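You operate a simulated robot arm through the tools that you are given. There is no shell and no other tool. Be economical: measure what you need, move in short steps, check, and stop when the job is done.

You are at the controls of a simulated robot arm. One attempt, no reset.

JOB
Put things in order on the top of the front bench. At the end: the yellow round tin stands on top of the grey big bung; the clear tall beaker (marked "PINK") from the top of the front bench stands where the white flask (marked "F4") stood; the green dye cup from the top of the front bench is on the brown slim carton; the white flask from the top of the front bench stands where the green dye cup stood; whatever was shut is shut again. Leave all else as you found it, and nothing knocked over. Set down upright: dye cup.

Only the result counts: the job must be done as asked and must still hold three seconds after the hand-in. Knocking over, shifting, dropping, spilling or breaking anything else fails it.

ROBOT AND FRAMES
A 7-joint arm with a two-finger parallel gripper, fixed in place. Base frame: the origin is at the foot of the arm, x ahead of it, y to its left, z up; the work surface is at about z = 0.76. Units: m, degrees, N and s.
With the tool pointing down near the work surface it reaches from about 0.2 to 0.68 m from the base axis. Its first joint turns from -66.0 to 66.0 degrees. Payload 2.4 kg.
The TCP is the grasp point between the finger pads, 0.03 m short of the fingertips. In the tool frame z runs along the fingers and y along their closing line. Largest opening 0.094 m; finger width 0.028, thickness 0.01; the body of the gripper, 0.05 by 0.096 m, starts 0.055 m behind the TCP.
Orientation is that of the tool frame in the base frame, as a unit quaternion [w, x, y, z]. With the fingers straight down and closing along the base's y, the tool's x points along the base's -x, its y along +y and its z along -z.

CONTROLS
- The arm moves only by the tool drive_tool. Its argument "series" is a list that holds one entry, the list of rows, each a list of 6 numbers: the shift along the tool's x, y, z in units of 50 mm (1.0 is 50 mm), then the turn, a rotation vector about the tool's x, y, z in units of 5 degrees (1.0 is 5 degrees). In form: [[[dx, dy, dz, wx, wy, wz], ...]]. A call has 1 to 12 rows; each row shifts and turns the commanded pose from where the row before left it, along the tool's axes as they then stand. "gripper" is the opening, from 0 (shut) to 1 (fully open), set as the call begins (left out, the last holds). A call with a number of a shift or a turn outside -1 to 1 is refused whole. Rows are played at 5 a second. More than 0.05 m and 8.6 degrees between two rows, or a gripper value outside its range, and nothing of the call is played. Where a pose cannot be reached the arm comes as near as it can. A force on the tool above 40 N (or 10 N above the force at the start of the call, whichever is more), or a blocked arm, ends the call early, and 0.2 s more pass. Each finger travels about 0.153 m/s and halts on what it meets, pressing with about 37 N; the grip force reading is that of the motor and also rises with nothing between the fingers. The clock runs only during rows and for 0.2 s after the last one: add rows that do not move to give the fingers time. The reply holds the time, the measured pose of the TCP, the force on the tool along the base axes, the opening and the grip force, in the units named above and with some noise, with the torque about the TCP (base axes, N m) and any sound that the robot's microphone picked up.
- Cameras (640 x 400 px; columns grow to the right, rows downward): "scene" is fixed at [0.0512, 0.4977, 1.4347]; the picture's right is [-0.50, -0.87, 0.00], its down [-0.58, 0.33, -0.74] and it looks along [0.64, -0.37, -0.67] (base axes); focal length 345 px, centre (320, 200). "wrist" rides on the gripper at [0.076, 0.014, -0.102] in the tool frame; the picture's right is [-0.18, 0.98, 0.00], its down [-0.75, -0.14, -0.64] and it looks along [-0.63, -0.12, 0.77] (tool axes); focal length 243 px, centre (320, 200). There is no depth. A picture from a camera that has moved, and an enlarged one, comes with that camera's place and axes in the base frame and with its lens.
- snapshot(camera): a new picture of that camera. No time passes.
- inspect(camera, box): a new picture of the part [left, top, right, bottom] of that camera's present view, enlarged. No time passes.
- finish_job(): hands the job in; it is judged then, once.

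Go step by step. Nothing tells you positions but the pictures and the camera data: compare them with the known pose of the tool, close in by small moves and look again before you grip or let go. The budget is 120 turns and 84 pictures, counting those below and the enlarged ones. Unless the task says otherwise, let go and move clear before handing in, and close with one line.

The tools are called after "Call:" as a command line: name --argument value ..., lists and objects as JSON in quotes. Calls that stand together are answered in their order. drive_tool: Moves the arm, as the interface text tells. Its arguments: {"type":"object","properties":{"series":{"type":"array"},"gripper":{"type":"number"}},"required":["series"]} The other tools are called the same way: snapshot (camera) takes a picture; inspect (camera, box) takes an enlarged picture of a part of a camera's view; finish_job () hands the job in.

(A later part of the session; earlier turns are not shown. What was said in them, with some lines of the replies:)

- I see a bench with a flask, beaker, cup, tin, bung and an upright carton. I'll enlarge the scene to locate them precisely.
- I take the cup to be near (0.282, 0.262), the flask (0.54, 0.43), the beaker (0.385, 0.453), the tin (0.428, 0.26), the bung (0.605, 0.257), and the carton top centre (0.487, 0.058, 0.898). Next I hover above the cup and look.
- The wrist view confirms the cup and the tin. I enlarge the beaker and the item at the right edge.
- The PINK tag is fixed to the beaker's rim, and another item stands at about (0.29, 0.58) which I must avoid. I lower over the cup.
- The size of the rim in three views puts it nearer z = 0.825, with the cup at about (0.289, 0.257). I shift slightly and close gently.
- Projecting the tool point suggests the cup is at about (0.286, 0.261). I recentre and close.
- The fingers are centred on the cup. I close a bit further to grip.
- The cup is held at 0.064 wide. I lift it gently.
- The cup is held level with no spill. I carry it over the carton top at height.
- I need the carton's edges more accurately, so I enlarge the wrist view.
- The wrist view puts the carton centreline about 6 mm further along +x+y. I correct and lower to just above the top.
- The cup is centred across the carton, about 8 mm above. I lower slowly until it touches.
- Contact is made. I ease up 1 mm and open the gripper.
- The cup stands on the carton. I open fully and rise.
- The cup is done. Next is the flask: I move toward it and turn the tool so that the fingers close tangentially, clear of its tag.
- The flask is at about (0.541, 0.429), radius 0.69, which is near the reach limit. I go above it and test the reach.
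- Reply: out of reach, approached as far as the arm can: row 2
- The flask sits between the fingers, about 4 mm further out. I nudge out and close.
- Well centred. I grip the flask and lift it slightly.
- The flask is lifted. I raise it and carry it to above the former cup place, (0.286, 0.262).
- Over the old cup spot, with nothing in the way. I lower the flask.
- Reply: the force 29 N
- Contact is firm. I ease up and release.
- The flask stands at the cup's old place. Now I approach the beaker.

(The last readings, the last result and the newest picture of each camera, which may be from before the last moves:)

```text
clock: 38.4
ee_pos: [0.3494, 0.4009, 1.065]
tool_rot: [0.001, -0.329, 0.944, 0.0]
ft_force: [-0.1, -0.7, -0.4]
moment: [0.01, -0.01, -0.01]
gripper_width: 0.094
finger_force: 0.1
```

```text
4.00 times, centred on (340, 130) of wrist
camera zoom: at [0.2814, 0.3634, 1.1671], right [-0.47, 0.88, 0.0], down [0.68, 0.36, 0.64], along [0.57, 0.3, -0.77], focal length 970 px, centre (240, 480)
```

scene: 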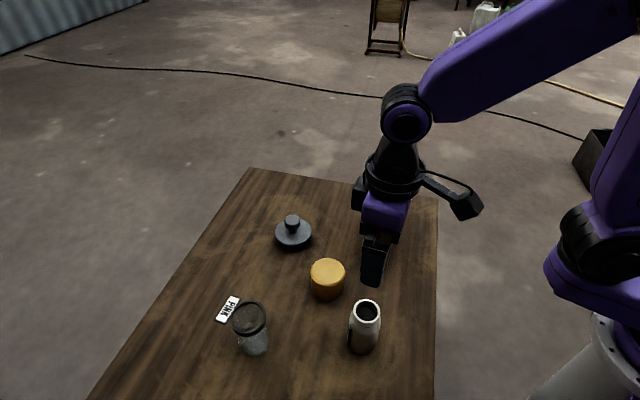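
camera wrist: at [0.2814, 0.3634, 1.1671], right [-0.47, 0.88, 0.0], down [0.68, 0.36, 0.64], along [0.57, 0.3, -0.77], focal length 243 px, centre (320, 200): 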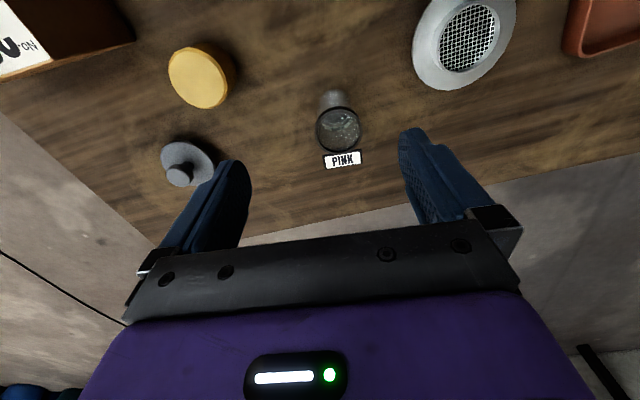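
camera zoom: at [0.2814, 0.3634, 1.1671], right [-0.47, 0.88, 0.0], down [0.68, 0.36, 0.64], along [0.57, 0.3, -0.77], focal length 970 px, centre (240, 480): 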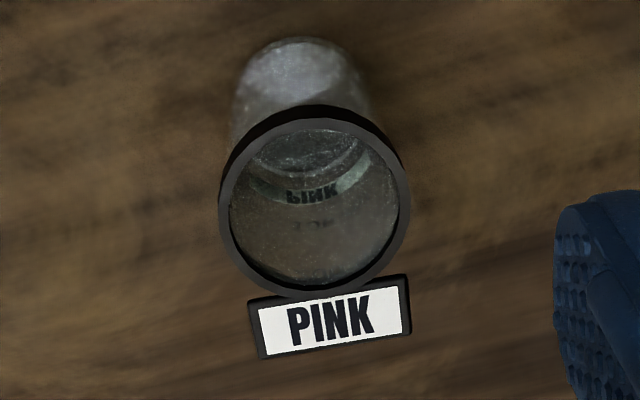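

The tag points away from the base at about 35°, so the present tool yaw keeps the fingers clear of it. I go above the beaker, about (0.389, 0.451).

Call:
drive_tool --series '[[[-0.62, 0.15, 0, 0, 0, 0], [-0.62, 0.14, 0, 0, 0, 0], [0, 0, 0.7, 0, 0, 0], [0, 0, 0.7, 0, 0, 0], [0, 0, 0.7, 0, 0, 0], [0, 0, 0.5, 0, 0, 0], [0, 0, 0, 0, 0, 0]]]'

Call:
snapshot --camera "wrist"

```text
clock: 40.0
ee_pos: [0.3877, 0.4493, 0.9334]
tool_rot: [-0.001, -0.328, 0.945, 0.0]
ft_force: [-0.3, -0.4, -0.4]
moment: [0.03, 0.0, 0.02]
gripper_width: 0.0942
finger_force: 0.1
```

```text
42 pictures are left
camera wrist: at [0.3204, 0.4124, 1.0355], right [-0.47, 0.88, 0.0], down [0.68, 0.36, 0.64], along [0.57, 0.3, -0.77], focal length 243 px, centre (320, 200)
```

wrist: 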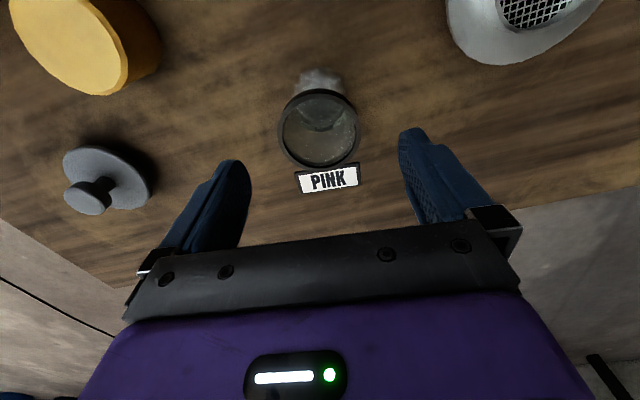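

Aligned with the beaker's axis. I descend to grip height.

Call:
drive_tool --series '[[[0, 0, 0.5, 0, 0, 0], [0, 0, 0.6, 0, 0, 0], [0, 0, 0.5, 0, 0, 0], [0, 0, 0.23, 0, 0, 0], [0, 0, 0, 0, 0, 0]]]'

Call:
drive_tool --series '[[[0, 0, 0, 0, 0, 0], [0, 0, 0, 0, 0, 0]]]' --gripper 0.72

Call:
inspect --camera "wrist" --box '[200, 80, 440, 260]'

Call:
inspect --camera "scene" --box '[180, 250, 320, 370]'

```text
clock: 41.2
ee_pos: [0.387, 0.4488, 0.8413]
tool_rot: [0.0, -0.329, 0.944, 0.001]
ft_force: [-0.1, 0.0, 0.8]
moment: [-0.01, 0.0, 0.02]
gripper_width: 0.094
finger_force: 0.1
```

```text
clock: 41.8
ee_pos: [0.3881, 0.45, 0.8419]
tool_rot: [0.0, -0.329, 0.944, 0.0]
ft_force: [-0.7, 0.3, 0.4]
moment: [-0.03, -0.03, 0.0]
gripper_width: 0.0676
finger_force: 0.0
```

```text
2.22 times, centred on (320, 170) of wrist
camera zoom: at [0.3196, 0.4125, 0.9439], right [-0.47, 0.88, 0.0], down [0.68, 0.36, 0.64], along [0.57, 0.3, -0.77], focal length 539 px, centre (320, 267)
```

zoom: 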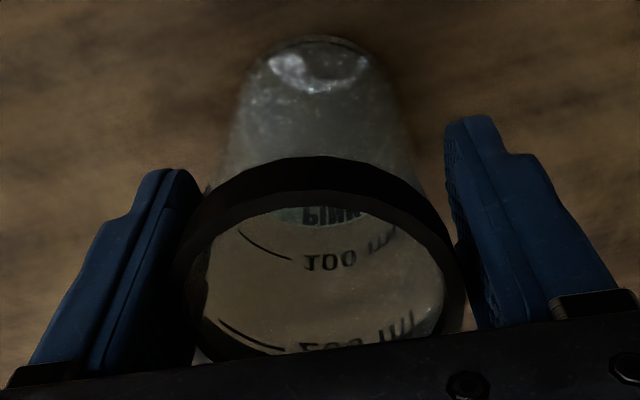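

```text
3.33 times, centred on (250, 310) of scene
camera zoom: at [0.0512, 0.4977, 1.4347], right [-0.5, -0.87, 0.0], down [-0.58, 0.33, -0.74], along [0.64, -0.37, -0.67], focal length 1149 px, centre (553, -167)
```

zoom: 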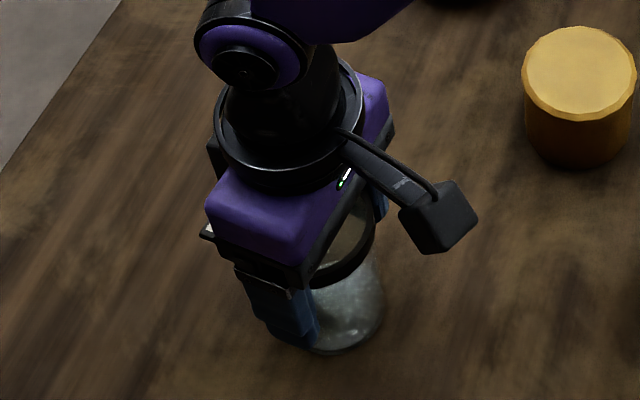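

Centred. I grip and lift slightly.

Call:
drive_tool --series '[[[0, 0, 0, 0, 0, 0], [0, 0, 0, 0, 0, 0], [0, 0, 0, 0, 0, 0]]]' --gripper 0.58

Call:
drive_tool --series '[[[0, 0, -0.1, 0, 0, 0], [0, 0, -0.2, 0, 0, 0], [0, 0, -0.4, 0, 0, 0], [0, 0, -0.5, 0, 0, 0], [0, 0, 0, 0, 0, 0]]]'

Call:
snapshot --camera "scene"

Call:
snapshot --camera "wrist"

```text
clock: 42.6
ee_pos: [0.3872, 0.4495, 0.8413]
tool_rot: [0.001, -0.329, 0.944, 0.0]
ft_force: [0.6, 0.0, 0.5]
moment: [-0.02, -0.01, 0.01]
gripper_width: 0.061
finger_force: 36.3
```

```text
clock: 43.8
ee_pos: [0.3869, 0.4495, 0.9013]
tool_rot: [0.0, -0.328, 0.945, 0.0]
ft_force: [-0.1, 0.2, 0.1]
moment: [0.0, -0.03, -0.02]
gripper_width: 0.0611
finger_force: 37.0
```

```text
39 pictures are left
```

scene: 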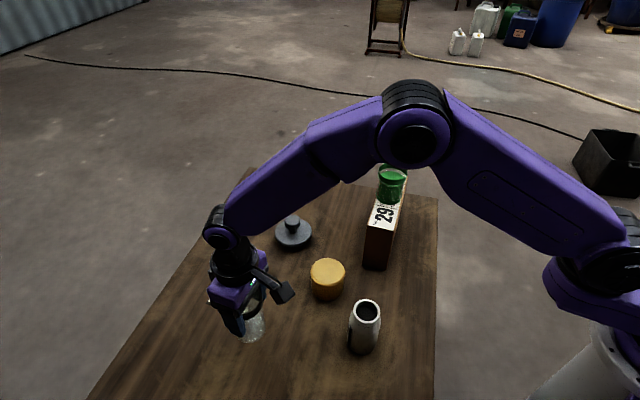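

```text
38 pictures are left
camera wrist: at [0.3198, 0.4126, 1.0039], right [-0.47, 0.88, 0.0], down [0.68, 0.36, 0.64], along [0.57, 0.3, -0.77], focal length 243 px, centre (320, 200)
```

wrist: 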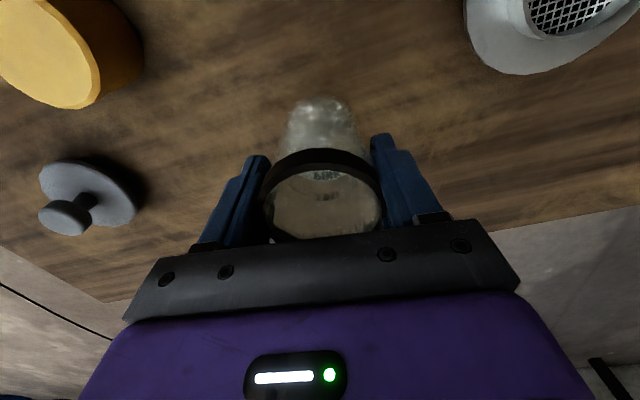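

The beaker is held. I carry it to the flask's former place, (0.5405, 0.429), staying low for reach.

Call:
drive_tool --series '[[[-0.1, -0.1, 0.05, 0, 0, 0], [-0.25, -0.26, 0.1, 0, 0, 0], [-0.4, -0.41, 0.1, 0, 0, 0], [-0.45, -0.48, 0.1, 0, 0, 0], [-0.4, -0.42, 0.1, 0, 0, 0], [-0.3, -0.31, 0.1, 0, 0, 0], [-0.18, -0.18, 0.05, 0, 0, 0], [-0.07, -0.07, 0, 0, 0, 0], [0, 0, 0, 0, 0, 0]]]'

Call:
snapshot --camera "scene"

```text
clock: 45.8
ee_pos: [0.542, 0.4289, 0.8718]
tool_rot: [0.0, -0.328, 0.945, 0.0]
ft_force: [0.6, -0.2, 0.3]
moment: [0.01, 0.01, 0.02]
gripper_width: 0.061
finger_force: 37.0
```

```text
37 pictures are left
```

scene: 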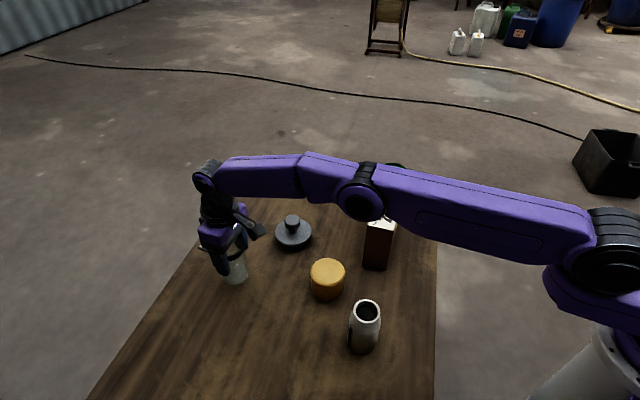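

Call:
drive_tool --series '[[[0, 0, 0.2, 0, 0, 0], [0, 0, 0.2, 0, 0, 0], [0, 0, 0.1, 0, 0, 0], [0, 0, 0.04, 0, 0, 0], [0, 0, 0.03, 0, 0, 0], [0, 0, 0, 0, 0, 0]]]'

Call:
drive_tool --series '[[[0, 0, 0.03, 0, 0, 0], [0, 0, 0.02, 0, 0, 0], [0, 0, 0, 0, 0, 0]]]'

```text
clock: 47.2
ee_pos: [0.5419, 0.4289, 0.8425]
tool_rot: [-0.001, -0.329, 0.944, -0.001]
ft_force: [-0.1, -0.4, -0.6]
moment: [0.02, -0.01, 0.02]
gripper_width: 0.0608
finger_force: 37.4
```

```text
clock: 48.0
ee_pos: [0.542, 0.4288, 0.8408]
tool_rot: [0.001, -0.329, 0.944, 0.0]
ft_force: [-2.4, -1.8, 9.2]
moment: [-0.15, 0.26, 0.02]
gripper_width: 0.0608
finger_force: 37.1
```

Contact. I release and retreat upward, drawing inward.

Call:
drive_tool --series '[[[0, 0, -0.01, 0, 0, 0], [0, 0, 0, 0, 0, 0]]]'

Call:
drive_tool --series '[[[0, 0, 0, 0, 0, 0], [0, 0, 0, 0, 0, 0]]]' --gripper 0.75

Call:
drive_tool --series '[[[0, 0, 0, 0, 0, 0], [0, 0, 0, 0, 0, 0], [0, 0, -0.3, 0, 0, 0], [0, 0, -0.5, 0, 0, 0], [0.3, 0, -0.7, 0, 0, 0], [0.5, 0, -0.7, 0, 0, 0], [0.5, 0, -0.7, 0, 0, 0], [0.3, 0, -0.7, 0, 0, 0], [0.3, 0, -0.7, 0, 0, 0], [0, 0, 0, 0, 0, 0]]]' --gripper 1

Call:
snapshot --camera "scene"

Call:
snapshot --camera "wrist"

```text
clock: 48.6
ee_pos: [0.5411, 0.4289, 0.8423]
tool_rot: [0.001, -0.328, 0.945, 0.001]
ft_force: [0.2, 0.5, 8.0]
moment: [-0.05, 0.16, 0.02]
gripper_width: 0.0606
finger_force: 37.5
```

```text
clock: 49.2
ee_pos: [0.5408, 0.4303, 0.8412]
tool_rot: [0.0, -0.329, 0.944, 0.0]
ft_force: [0.5, 0.1, -0.2]
moment: [-0.01, 0.0, -0.01]
gripper_width: 0.0704
finger_force: 0.1
```

```text
clock: 51.4
ee_pos: [0.469, 0.3699, 1.0556]
tool_rot: [0.0, -0.329, 0.944, 0.0]
ft_force: [-0.3, -0.7, 0.4]
moment: [0.01, 0.02, 0.0]
gripper_width: 0.0943
finger_force: 0.1
```

```text
36 pictures are left
```

scene: 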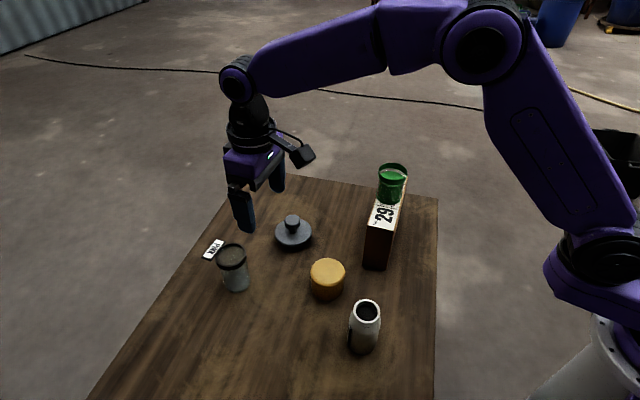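

```text
35 pictures are left
camera wrist: at [0.3997, 0.3328, 1.1583], right [-0.47, 0.88, 0.0], down [0.68, 0.36, 0.64], along [0.57, 0.3, -0.77], focal length 243 px, centre (320, 200)
```

wrist: 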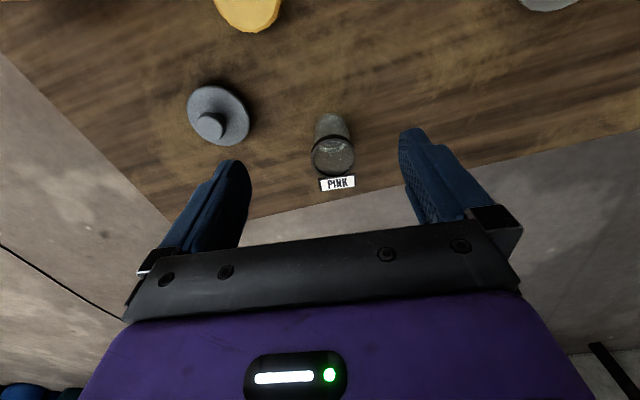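

The beaker stands where the flask was, tag clear. Now the tin: I turn to about 25° yaw and hover above it.

Call:
drive_tool --series '[[[0, 0, 0, 0, 0, 0.9], [0, 0, 0, 0, 0, 0.9], [0, 0, 0, 0, 0, 0.9], [0.42, -0.4, 0, 0, 0, 0], [0.42, -0.4, 0, 0, 0, 0], [0.42, -0.4, 0, 0, 0, 0], [0.42, -0.4, 0, 0, 0, 0], [0, 0, 0.7, 0, 0, 0], [0, 0, 0.7, 0, 0, 0], [0, 0, 0.7, 0, 0, 0], [0, 0, 0, 0, 0, 0]]]'

Call:
snapshot --camera "wrist"

```text
clock: 53.8
ee_pos: [0.4243, 0.2618, 0.9519]
tool_rot: [0.001, -0.216, 0.976, 0.0]
ft_force: [0.6, 0.0, 0.2]
moment: [0.02, -0.02, 0.03]
gripper_width: 0.0942
finger_force: 0.0
```

```text
34 pictures are left
camera wrist: at [0.3496, 0.242, 1.0538], right [-0.25, 0.97, 0.0], down [0.74, 0.19, 0.64], along [0.62, 0.16, -0.77], focal length 243 px, centre (320, 200)
```

wrist: 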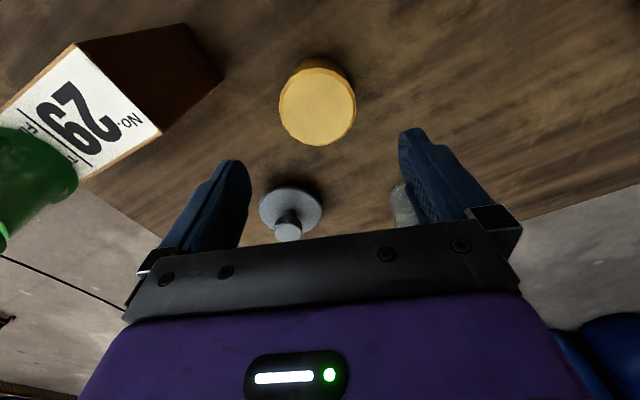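

The tin is aligned under the tool. I descend to z = 0.80.

Call:
drive_tool --series '[[[0, -0.05, 0.6, 0, 0, 0], [0, 0, 0.7, 0, 0, 0], [0, 0, 0.7, 0, 0, 0], [0, 0, 0.6, 0, 0, 0], [0, 0, 0.44, 0, 0, 0], [0, 0, 0, 0, 0, 0]]]'

Call:
drive_tool --series '[[[0, 0, 0, 0, 0, 0], [0, 0, 0, 0, 0, 0]]]' --gripper 0.85

Call:
snapshot --camera "wrist"

```text
clock: 55.2
ee_pos: [0.4255, 0.2594, 0.7981]
tool_rot: [0.0, -0.214, 0.977, 0.0]
ft_force: [-0.7, -0.2, -0.5]
moment: [0.03, -0.02, -0.01]
gripper_width: 0.0939
finger_force: 0.0
```

```text
clock: 55.8
ee_pos: [0.4262, 0.2593, 0.7988]
tool_rot: [0.0, -0.215, 0.977, 0.0]
ft_force: [0.8, 0.3, 0.6]
moment: [0.01, 0.02, 0.02]
gripper_width: 0.08
finger_force: 0.1
```

```text
33 pictures are left
camera wrist: at [0.3506, 0.2397, 0.9016], right [-0.25, 0.97, 0.0], down [0.74, 0.19, 0.64], along [0.62, 0.16, -0.77], focal length 243 px, centre (320, 200)
```

wrist: 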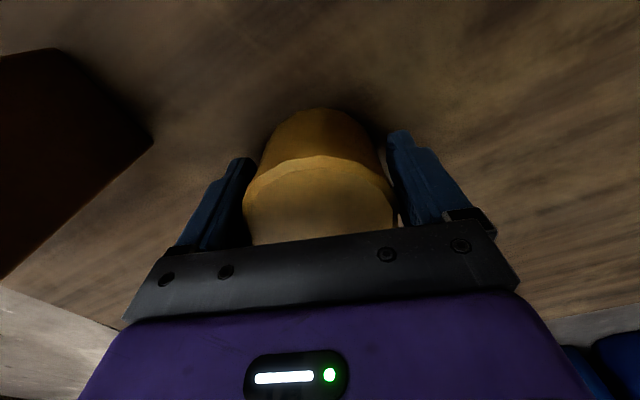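

Close to centred. I grip the tin and lift.

Call:
drive_tool --series '[[[-0.02, 0, 0, 0, 0, 0], [0, 0, 0, 0, 0, 0], [0, 0, 0, 0, 0, 0]]]' --gripper 0.7

Call:
drive_tool --series '[[[0, 0, -0.1, 0, 0, 0], [0, 0, -0.3, 0, 0, 0], [0, 0, -0.5, 0, 0, 0], [0, 0, -0.6, 0, 0, 0], [0, 0, -0.5, 0, 0, 0], [0, 0, -0.3, 0, 0, 0], [0, 0, 0, 0, 0, 0]]]'

Call:
snapshot --camera "scene"

Call:
snapshot --camera "wrist"

```text
clock: 56.6
ee_pos: [0.4265, 0.2609, 0.7982]
tool_rot: [0.0, -0.215, 0.977, 0.001]
ft_force: [-1.7, 0.5, 5.3]
moment: [0.18, 0.2, 0.08]
gripper_width: 0.0753
finger_force: 36.8
```

```text
clock: 58.2
ee_pos: [0.4275, 0.2598, 0.914]
tool_rot: [0.0, -0.216, 0.976, 0.0]
ft_force: [-0.4, 0.3, -1.8]
moment: [-0.03, 0.0, 0.0]
gripper_width: 0.0749
finger_force: 37.4
```

```text
32 pictures are left
```

scene: 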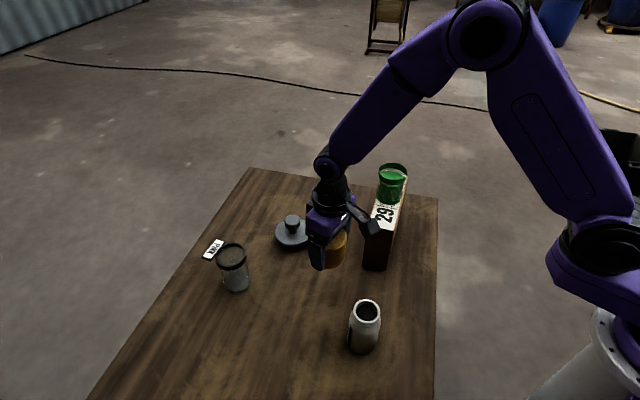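

```text
31 pictures are left
camera wrist: at [0.3521, 0.2399, 1.0166], right [-0.25, 0.97, 0.0], down [0.74, 0.19, 0.64], along [0.62, 0.16, -0.77], focal length 243 px, centre (320, 200)
```

wrist: 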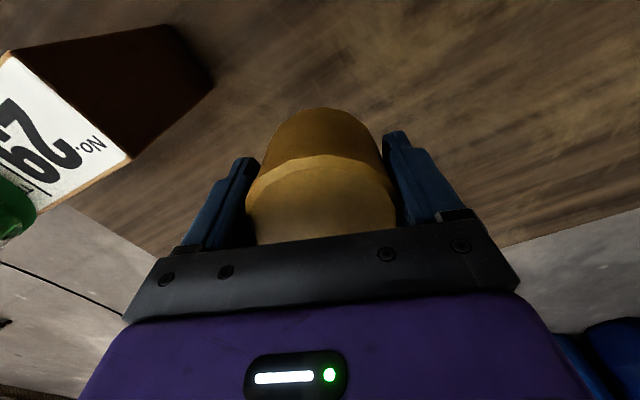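

The tin is held level with its bottom 38 mm below the TCP. I carry it over the bung's knob, about (0.602, 0.260).

Call:
drive_tool --series '[[[-0.15, -0.07, 0, 0, 0, 0], [-0.35, -0.16, 0, 0, 0, 0], [-0.5, -0.23, 0, 0, 0, 0], [-0.6, -0.28, 0, 0, 0, 0], [-0.55, -0.26, 0, 0, 0, 0], [-0.5, -0.23, 0, 0, 0, 0], [-0.33, -0.16, 0, 0, 0, 0], [-0.15, -0.07, 0, 0, 0, 0], [0, 0, 0, 0, 0, 0]]]'

Call:
snapshot --camera "wrist"

Call:
inspect --camera "scene" --box '[250, 150, 350, 260]'

```text
clock: 60.2
ee_pos: [0.6, 0.261, 0.9129]
tool_rot: [0.0, -0.216, 0.976, 0.0]
ft_force: [-0.2, 0.1, -2.3]
moment: [0.0, 0.0, -0.02]
gripper_width: 0.0751
finger_force: 36.4
```

```text
30 pictures are left
camera wrist: at [0.5242, 0.24, 1.0167], right [-0.25, 0.97, 0.0], down [0.74, 0.19, 0.64], along [0.62, 0.16, -0.77], focal length 243 px, centre (320, 200)
```

wrist: 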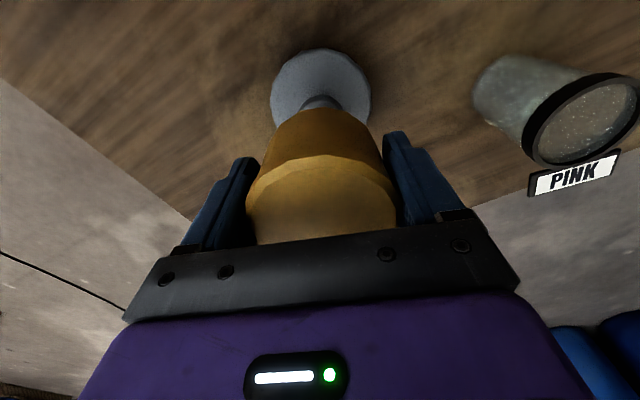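

```text
3.64 times, centred on (300, 205) of scene
camera zoom: at [0.0512, 0.4977, 1.4347], right [-0.5, -0.87, 0.0], down [-0.58, 0.33, -0.74], along [0.64, -0.37, -0.67], focal length 1254 px, centre (393, 182)
```

zoom: 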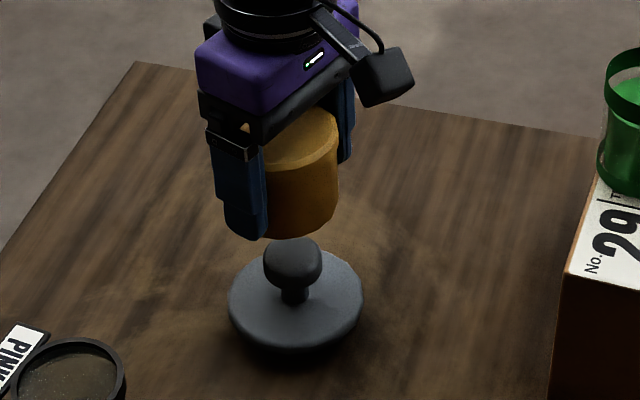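

The tin is nearly over the knob, needing about a 3 mm correction. I adjust and lower partway.

Call:
drive_tool --series '[[[-0.03, -0.06, 0, 0, 0, 0], [0, 0, 0.3, 0, 0, 0], [0, 0, 0.35, 0, 0, 0], [0, 0, 0.15, 0, 0, 0], [0, 0, 0, 0, 0, 0]]]'

Call:
inspect --camera "wrist" --box '[220, 20, 420, 250]'

Call:
inspect --camera "scene" --box '[260, 180, 330, 255]'

```text
clock: 61.4
ee_pos: [0.6024, 0.2585, 0.874]
tool_rot: [0.0, -0.216, 0.976, 0.0]
ft_force: [-0.3, 0.0, -2.2]
moment: [-0.01, 0.0, 0.04]
gripper_width: 0.0752
finger_force: 37.1
```

```text
1.74 times, centred on (320, 135) of wrist
camera zoom: at [0.5274, 0.2381, 0.9762], right [-0.25, 0.97, 0.0], down [0.74, 0.19, 0.64], along [0.62, 0.16, -0.77], focal length 422 px, centre (320, 313)
```

zoom: 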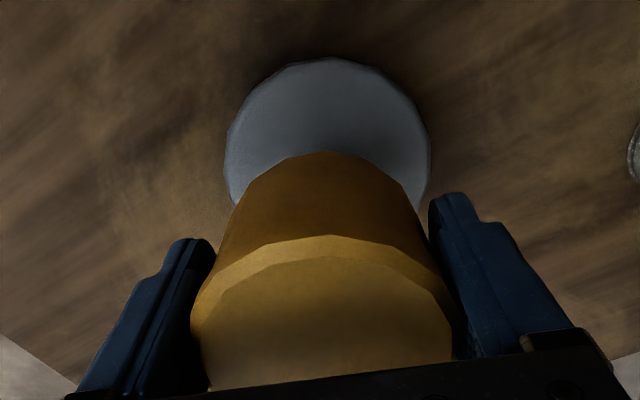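

```text
5.33 times, centred on (295, 218) of scene
camera zoom: at [0.0512, 0.4978, 1.4347], right [-0.5, -0.87, 0.0], down [-0.58, 0.33, -0.74], along [0.64, -0.37, -0.67], focal length 1838 px, centre (453, 107)
```

zoom: 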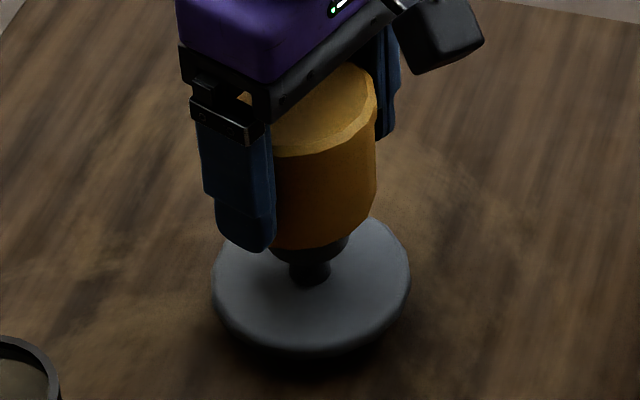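

Combining both views, I shift the tin about 6 mm back toward the base and recheck.

Call:
drive_tool --series '[[[0.1, 0.06, 0, 0, 0, 0], [0, 0, 0.06, 0, 0, 0], [0, 0, 0, 0, 0, 0]]]'

Call:
inspect --camera "wrist" --box '[220, 20, 420, 250]'

Call:
inspect --camera "scene" --box '[270, 195, 320, 255]'

```text
clock: 62.2
ee_pos: [0.5955, 0.2588, 0.8705]
tool_rot: [-0.001, -0.216, 0.976, 0.0]
ft_force: [0.3, -0.6, -2.1]
moment: [0.0, 0.02, -0.01]
gripper_width: 0.0751
finger_force: 36.6
```

```text
1.74 times, centred on (320, 135) of wrist
camera zoom: at [0.5217, 0.2384, 0.9738], right [-0.25, 0.97, 0.0], down [0.74, 0.19, 0.64], along [0.62, 0.16, -0.77], focal length 422 px, centre (320, 313)
```

zoom: 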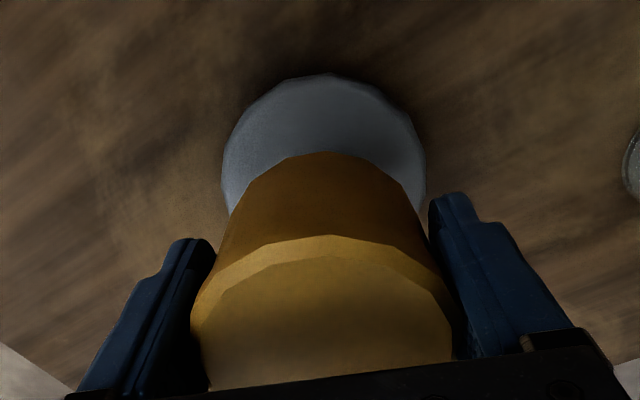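

```text
6.67 times, centred on (295, 225) of scene
camera zoom: at [0.0512, 0.4978, 1.4347], right [-0.5, -0.87, 0.0], down [-0.58, 0.33, -0.74], along [0.64, -0.37, -0.67], focal length 2298 px, centre (487, 33)
```

zoom: 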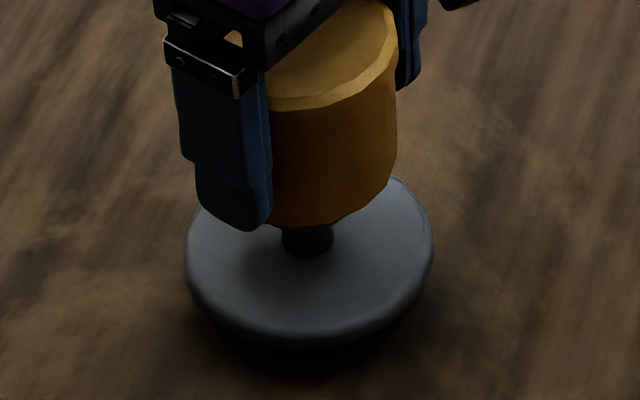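

The two views agree within a few millimetres, well inside the knob's flat. I lower slowly to contact and read the moment.

Call:
drive_tool --series '[[[0, 0, 0.05, 0, 0, 0], [0, 0, 0.05, 0, 0, 0], [0, 0, 0.04, 0, 0, 0], [0, 0, 0, 0, 0, 0]]]'

Call:
drive_tool --series '[[[0, 0, 0.03, 0, 0, 0], [0, 0, 0.03, 0, 0, 0], [0, 0, 0, 0, 0, 0]]]'

```text
clock: 63.2
ee_pos: [0.5983, 0.2595, 0.8668]
tool_rot: [0.004, -0.215, 0.977, 0.001]
ft_force: [-1.5, -0.2, 28.0]
moment: [0.25, -0.23, -0.06]
gripper_width: 0.0754
finger_force: 37.1
```

```text
clock: 64.0
ee_pos: [0.5983, 0.2594, 0.8632]
tool_rot: [0.003, -0.215, 0.977, 0.001]
ft_force: [2.3, 0.4, 27.0]
moment: [0.13, -0.32, 0.0]
gripper_width: 0.075
finger_force: 36.8
```

Contact came a little early and the moment indicates the knob is further out by a few millimetres. I back off, shift and retry more gently.

Call:
drive_tool --series '[[[0, 0, -0.1, 0, 0, 0], [0, 0, -0.15, 0, 0, 0], [0, 0, 0, 0, 0, 0]]]'

Call:
inspect --camera "scene" --box '[270, 185, 330, 255]'

Call:
inspect --camera "wrist" --box '[220, 20, 420, 250]'

```text
clock: 64.8
ee_pos: [0.5948, 0.2592, 0.8736]
tool_rot: [-0.001, -0.216, 0.976, 0.0]
ft_force: [-0.5, 0.1, -1.4]
moment: [0.02, 0.04, -0.03]
gripper_width: 0.0751
finger_force: 37.4
```

```text
5.71 times, centred on (300, 220) of scene
camera zoom: at [0.0512, 0.4977, 1.4347], right [-0.5, -0.87, 0.0], down [-0.58, 0.33, -0.74], along [0.64, -0.37, -0.67], focal length 1970 px, centre (434, 86)
```

zoom: 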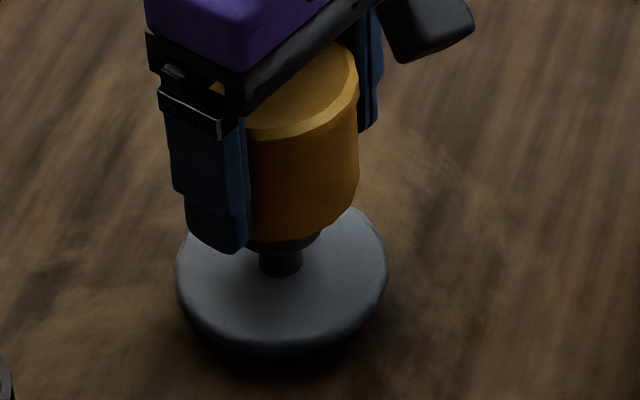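

```text
1.74 times, centred on (320, 135) of wrist
camera zoom: at [0.5213, 0.2386, 0.9754], right [-0.25, 0.97, 0.0], down [0.74, 0.19, 0.64], along [0.62, 0.16, -0.77], focal length 422 px, centre (320, 313)
```

zoom: 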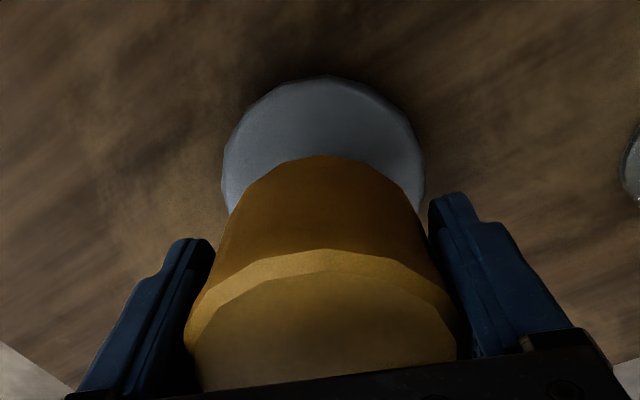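

No tilt; the tin just slid up about 4 mm in the grip. I shift outward 4 mm and lower in small steps.

Call:
drive_tool --series '[[[-0.085, 0.0, 0, 0, 0, 0], [0, 0, 0.05, 0, 0, 0], [0, 0, 0.05, 0, 0, 0], [0, 0, 0.04, 0, 0, 0], [0, 0, 0, 0, 0, 0]]]'

Call:
drive_tool --series '[[[0, 0, 0.02, 0, 0, 0], [0, 0, 0, 0, 0, 0]]]'

```text
clock: 66.0
ee_pos: [0.5997, 0.2613, 0.8658]
tool_rot: [-0.001, -0.216, 0.976, 0.0]
ft_force: [0.4, -0.3, -1.7]
moment: [0.0, 0.01, 0.01]
gripper_width: 0.075
finger_force: 37.1
```

```text
clock: 66.6
ee_pos: [0.5997, 0.261, 0.8656]
tool_rot: [0.001, -0.215, 0.977, 0.0]
ft_force: [0.7, 0.0, -1.7]
moment: [-0.02, 0.03, 0.01]
gripper_width: 0.0747
finger_force: 36.6
```

Call:
drive_tool --series '[[[0, 0, 0.02, 0, 0, 0], [0, 0, 0, 0, 0, 0]]]'

Call:
drive_tool --series '[[[0, 0, 0.01, 0, 0, 0], [0, 0, 0, 0, 0, 0]]]'

```text
clock: 67.2
ee_pos: [0.602, 0.2611, 0.8638]
tool_rot: [0.0, -0.215, 0.977, 0.0]
ft_force: [0.1, -0.3, -2.3]
moment: [0.0, -0.02, 0.0]
gripper_width: 0.0749
finger_force: 37.5
```

```text
clock: 67.8
ee_pos: [0.5996, 0.2601, 0.8635]
tool_rot: [0.0, -0.216, 0.976, -0.001]
ft_force: [0.1, 0.3, -1.5]
moment: [0.02, 0.02, 0.03]
gripper_width: 0.0748
finger_force: 37.1
```

Call:
drive_tool --series '[[[0, 0, 0.02, 0, 0, 0], [0, 0, 0, 0, 0, 0]]]'

```text
clock: 68.4
ee_pos: [0.6008, 0.2611, 0.8636]
tool_rot: [0.001, -0.215, 0.977, 0.001]
ft_force: [-1.0, -0.6, 6.0]
moment: [0.05, -0.04, 0.02]
gripper_width: 0.075
finger_force: 36.9
```

Contact at about 8 N, and the moment now matches the tin's centre. I check the view before letting go.

Call:
drive_tool --series '[[[0, 0, 0.008, 0, 0, 0], [0, 0, 0, 0, 0, 0]]]'

Call:
inspect --camera "scene" --box '[270, 185, 330, 255]'

```text
clock: 69.0
ee_pos: [0.6004, 0.2624, 0.863]
tool_rot: [0.002, -0.216, 0.976, 0.0]
ft_force: [-0.5, 0.0, 12.9]
moment: [0.18, -0.12, 0.01]
gripper_width: 0.075
finger_force: 37.0
```

```text
5.71 times, centred on (300, 220) of scene
camera zoom: at [0.0509, 0.4976, 1.4347], right [-0.5, -0.87, 0.0], down [-0.58, 0.33, -0.74], along [0.64, -0.37, -0.67], focal length 1970 px, centre (434, 86)
```

zoom: 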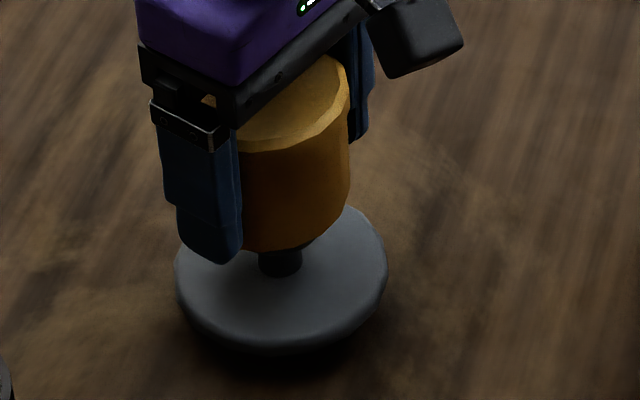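

It is within about 5 mm; I make one last small correction toward the knob centre before releasing.

Call:
drive_tool --series '[[[0, 0, -0.1, 0, 0, 0], [0.055, -0.02, 0, 0, 0, 0], [0, 0, 0.05, 0, 0, 0], [0, 0, 0.02, 0, 0, 0], [0, 0, 0, 0, 0, 0]]]'

Call:
drive_tool --series '[[[0, 0, 0.02, 0, 0, 0], [0, 0, 0, 0, 0, 0]]]'

```text
clock: 70.2
ee_pos: [0.5979, 0.2591, 0.8646]
tool_rot: [0.0, -0.215, 0.977, 0.0]
ft_force: [0.7, -0.8, -2.5]
moment: [-0.03, 0.01, 0.0]
gripper_width: 0.0748
finger_force: 37.4
```

```text
clock: 70.8
ee_pos: [0.599, 0.2597, 0.8645]
tool_rot: [0.002, -0.216, 0.976, 0.0]
ft_force: [-1.1, -0.2, 4.8]
moment: [0.0, -0.05, -0.01]
gripper_width: 0.0748
finger_force: 37.1
```

Light contact. I open a little and look.

Call:
drive_tool --series '[[[0, 0, 0, 0, 0, 0], [0, 0, 0, 0, 0, 0]]]' --gripper 0.83

Call:
inspect --camera "scene" --box '[270, 185, 330, 255]'

Call:
inspect --camera "wrist" --box '[220, 20, 420, 250]'

```text
clock: 71.4
ee_pos: [0.5978, 0.2584, 0.8624]
tool_rot: [0.0, -0.216, 0.976, 0.0]
ft_force: [-0.7, -0.1, 0.2]
moment: [-0.01, 0.01, 0.02]
gripper_width: 0.0783
finger_force: 0.1
```

```text
5.71 times, centred on (300, 220) of scene
camera zoom: at [0.0512, 0.4977, 1.4347], right [-0.5, -0.87, 0.0], down [-0.58, 0.33, -0.74], along [0.64, -0.37, -0.67], focal length 1970 px, centre (434, 86)
```

zoom: 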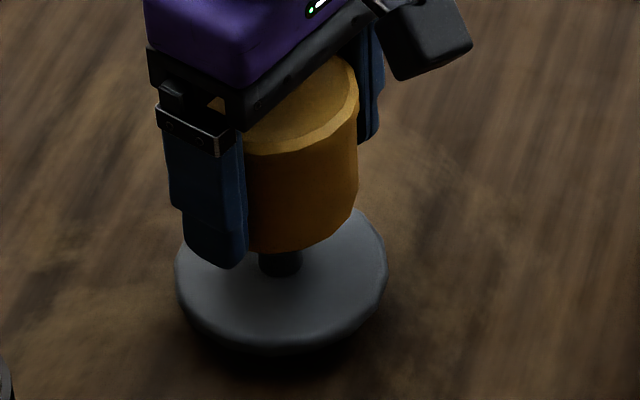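

```text
1.74 times, centred on (320, 135) of wrist
camera zoom: at [0.5233, 0.2383, 0.9655], right [-0.25, 0.97, 0.0], down [0.74, 0.19, 0.64], along [0.62, 0.16, -0.77], focal length 422 px, centre (320, 313)
```

zoom: 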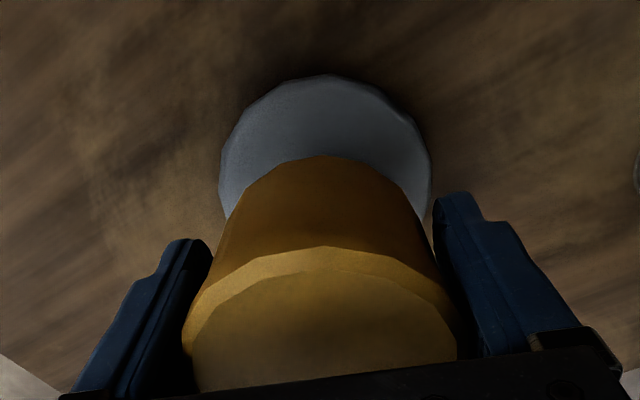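

The tin appears level and centred on the knob. I open fully and rise straight up.

Call:
drive_tool --series '[[[0, 0, 0, 0, 0, 0], [0, 0, 0, 0, 0, 0], [0, 0, 0, 0, 0, 0]]]' --gripper 1

Call:
drive_tool --series '[[[0, 0, -0.2, 0, 0, 0], [0, 0, -0.4, 0, 0, 0], [0, 0, -0.6, 0, 0, 0], [0, 0, -0.7, 0, 0, 0], [0.3, 0, -0.7, 0, 0, 0], [0.6, 0, -0.6, 0, 0, 0], [0.6, 0, -0.6, 0, 0, 0], [0.6, 0, -0.6, 0, 0, 0], [0, 0, 0, 0, 0, 0]]]'

Call:
snapshot --camera "scene"

Call:
snapshot --camera "wrist"

```text
clock: 72.2
ee_pos: [0.5981, 0.2579, 0.8633]
tool_rot: [0.0, -0.215, 0.977, 0.0]
ft_force: [0.6, 0.1, 0.4]
moment: [0.0, 0.01, -0.01]
gripper_width: 0.094
finger_force: 0.1
```

```text
clock: 74.2
ee_pos: [0.5027, 0.2149, 1.0837]
tool_rot: [0.0, -0.215, 0.977, 0.0]
ft_force: [0.4, -0.2, 0.0]
moment: [0.01, -0.02, 0.02]
gripper_width: 0.094
finger_force: 0.1
```

```text
19 pictures are left
```

scene: 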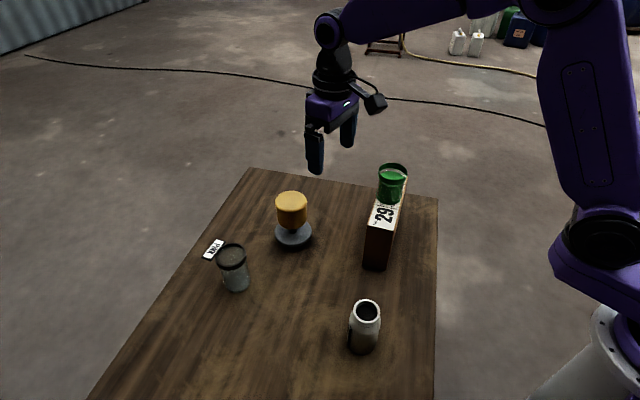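

```text
18 pictures are left
camera wrist: at [0.4278, 0.194, 1.1869], right [-0.25, 0.97, 0.0], down [0.74, 0.19, 0.64], along [0.62, 0.16, -0.77], focal length 243 px, centre (320, 200)
```

wrist: 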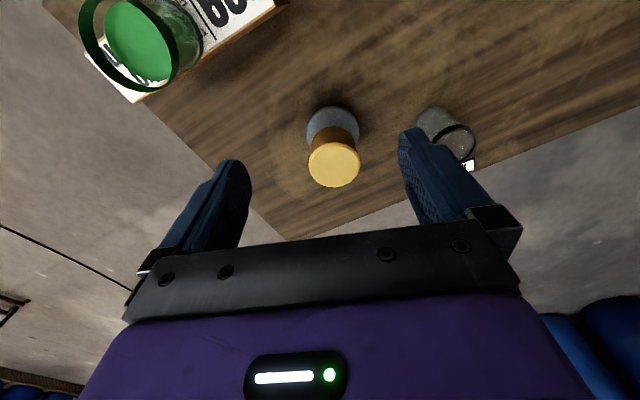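

Everything seems in place; I zoom in once for a last check of the tin and the cup.

Call:
inspect --camera "scene" --box '[260, 155, 420, 275]'

Call:
inspect --camera "scene" --box '[190, 230, 400, 370]'

```text
3.33 times, centred on (340, 215) of scene
camera zoom: at [0.0512, 0.4977, 1.4347], right [-0.5, -0.87, 0.0], down [-0.58, 0.33, -0.74], along [0.64, -0.37, -0.67], focal length 1149 px, centre (253, 150)
```

zoom: 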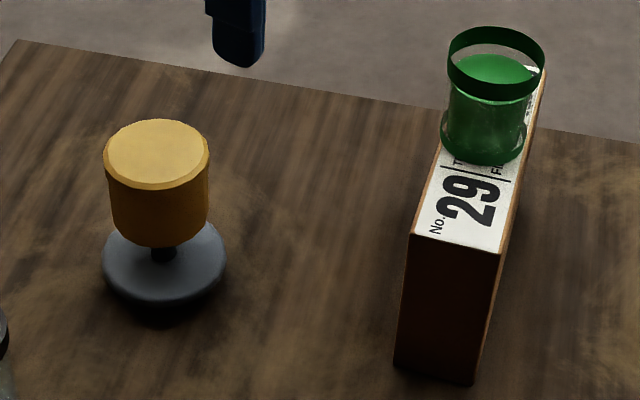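

```text
2.86 times, centred on (295, 300) of scene
camera zoom: at [0.0512, 0.4977, 1.4347], right [-0.5, -0.87, 0.0], down [-0.58, 0.33, -0.74], along [0.64, -0.37, -0.67], focal length 985 px, centre (391, -86)
```

zoom: 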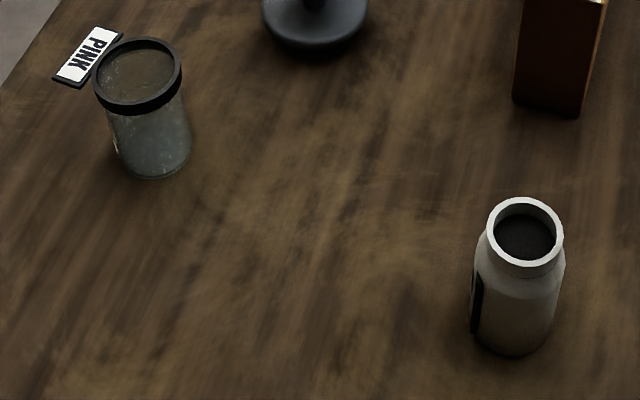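

All four items are in place and stable, and the gripper is clear. I hand the job in.

Call:
finish_job

```text
The job is handed in.
```

I handed the job in with all four items placed; I don't have the verdict. The tin stands on the bung, the "PINK" beaker where the flask stood, the dye cup upright on the carton, and the flask where the cup stood. In the last pictures everything was upright, with no spill in view; I found nothing that needed shutting.
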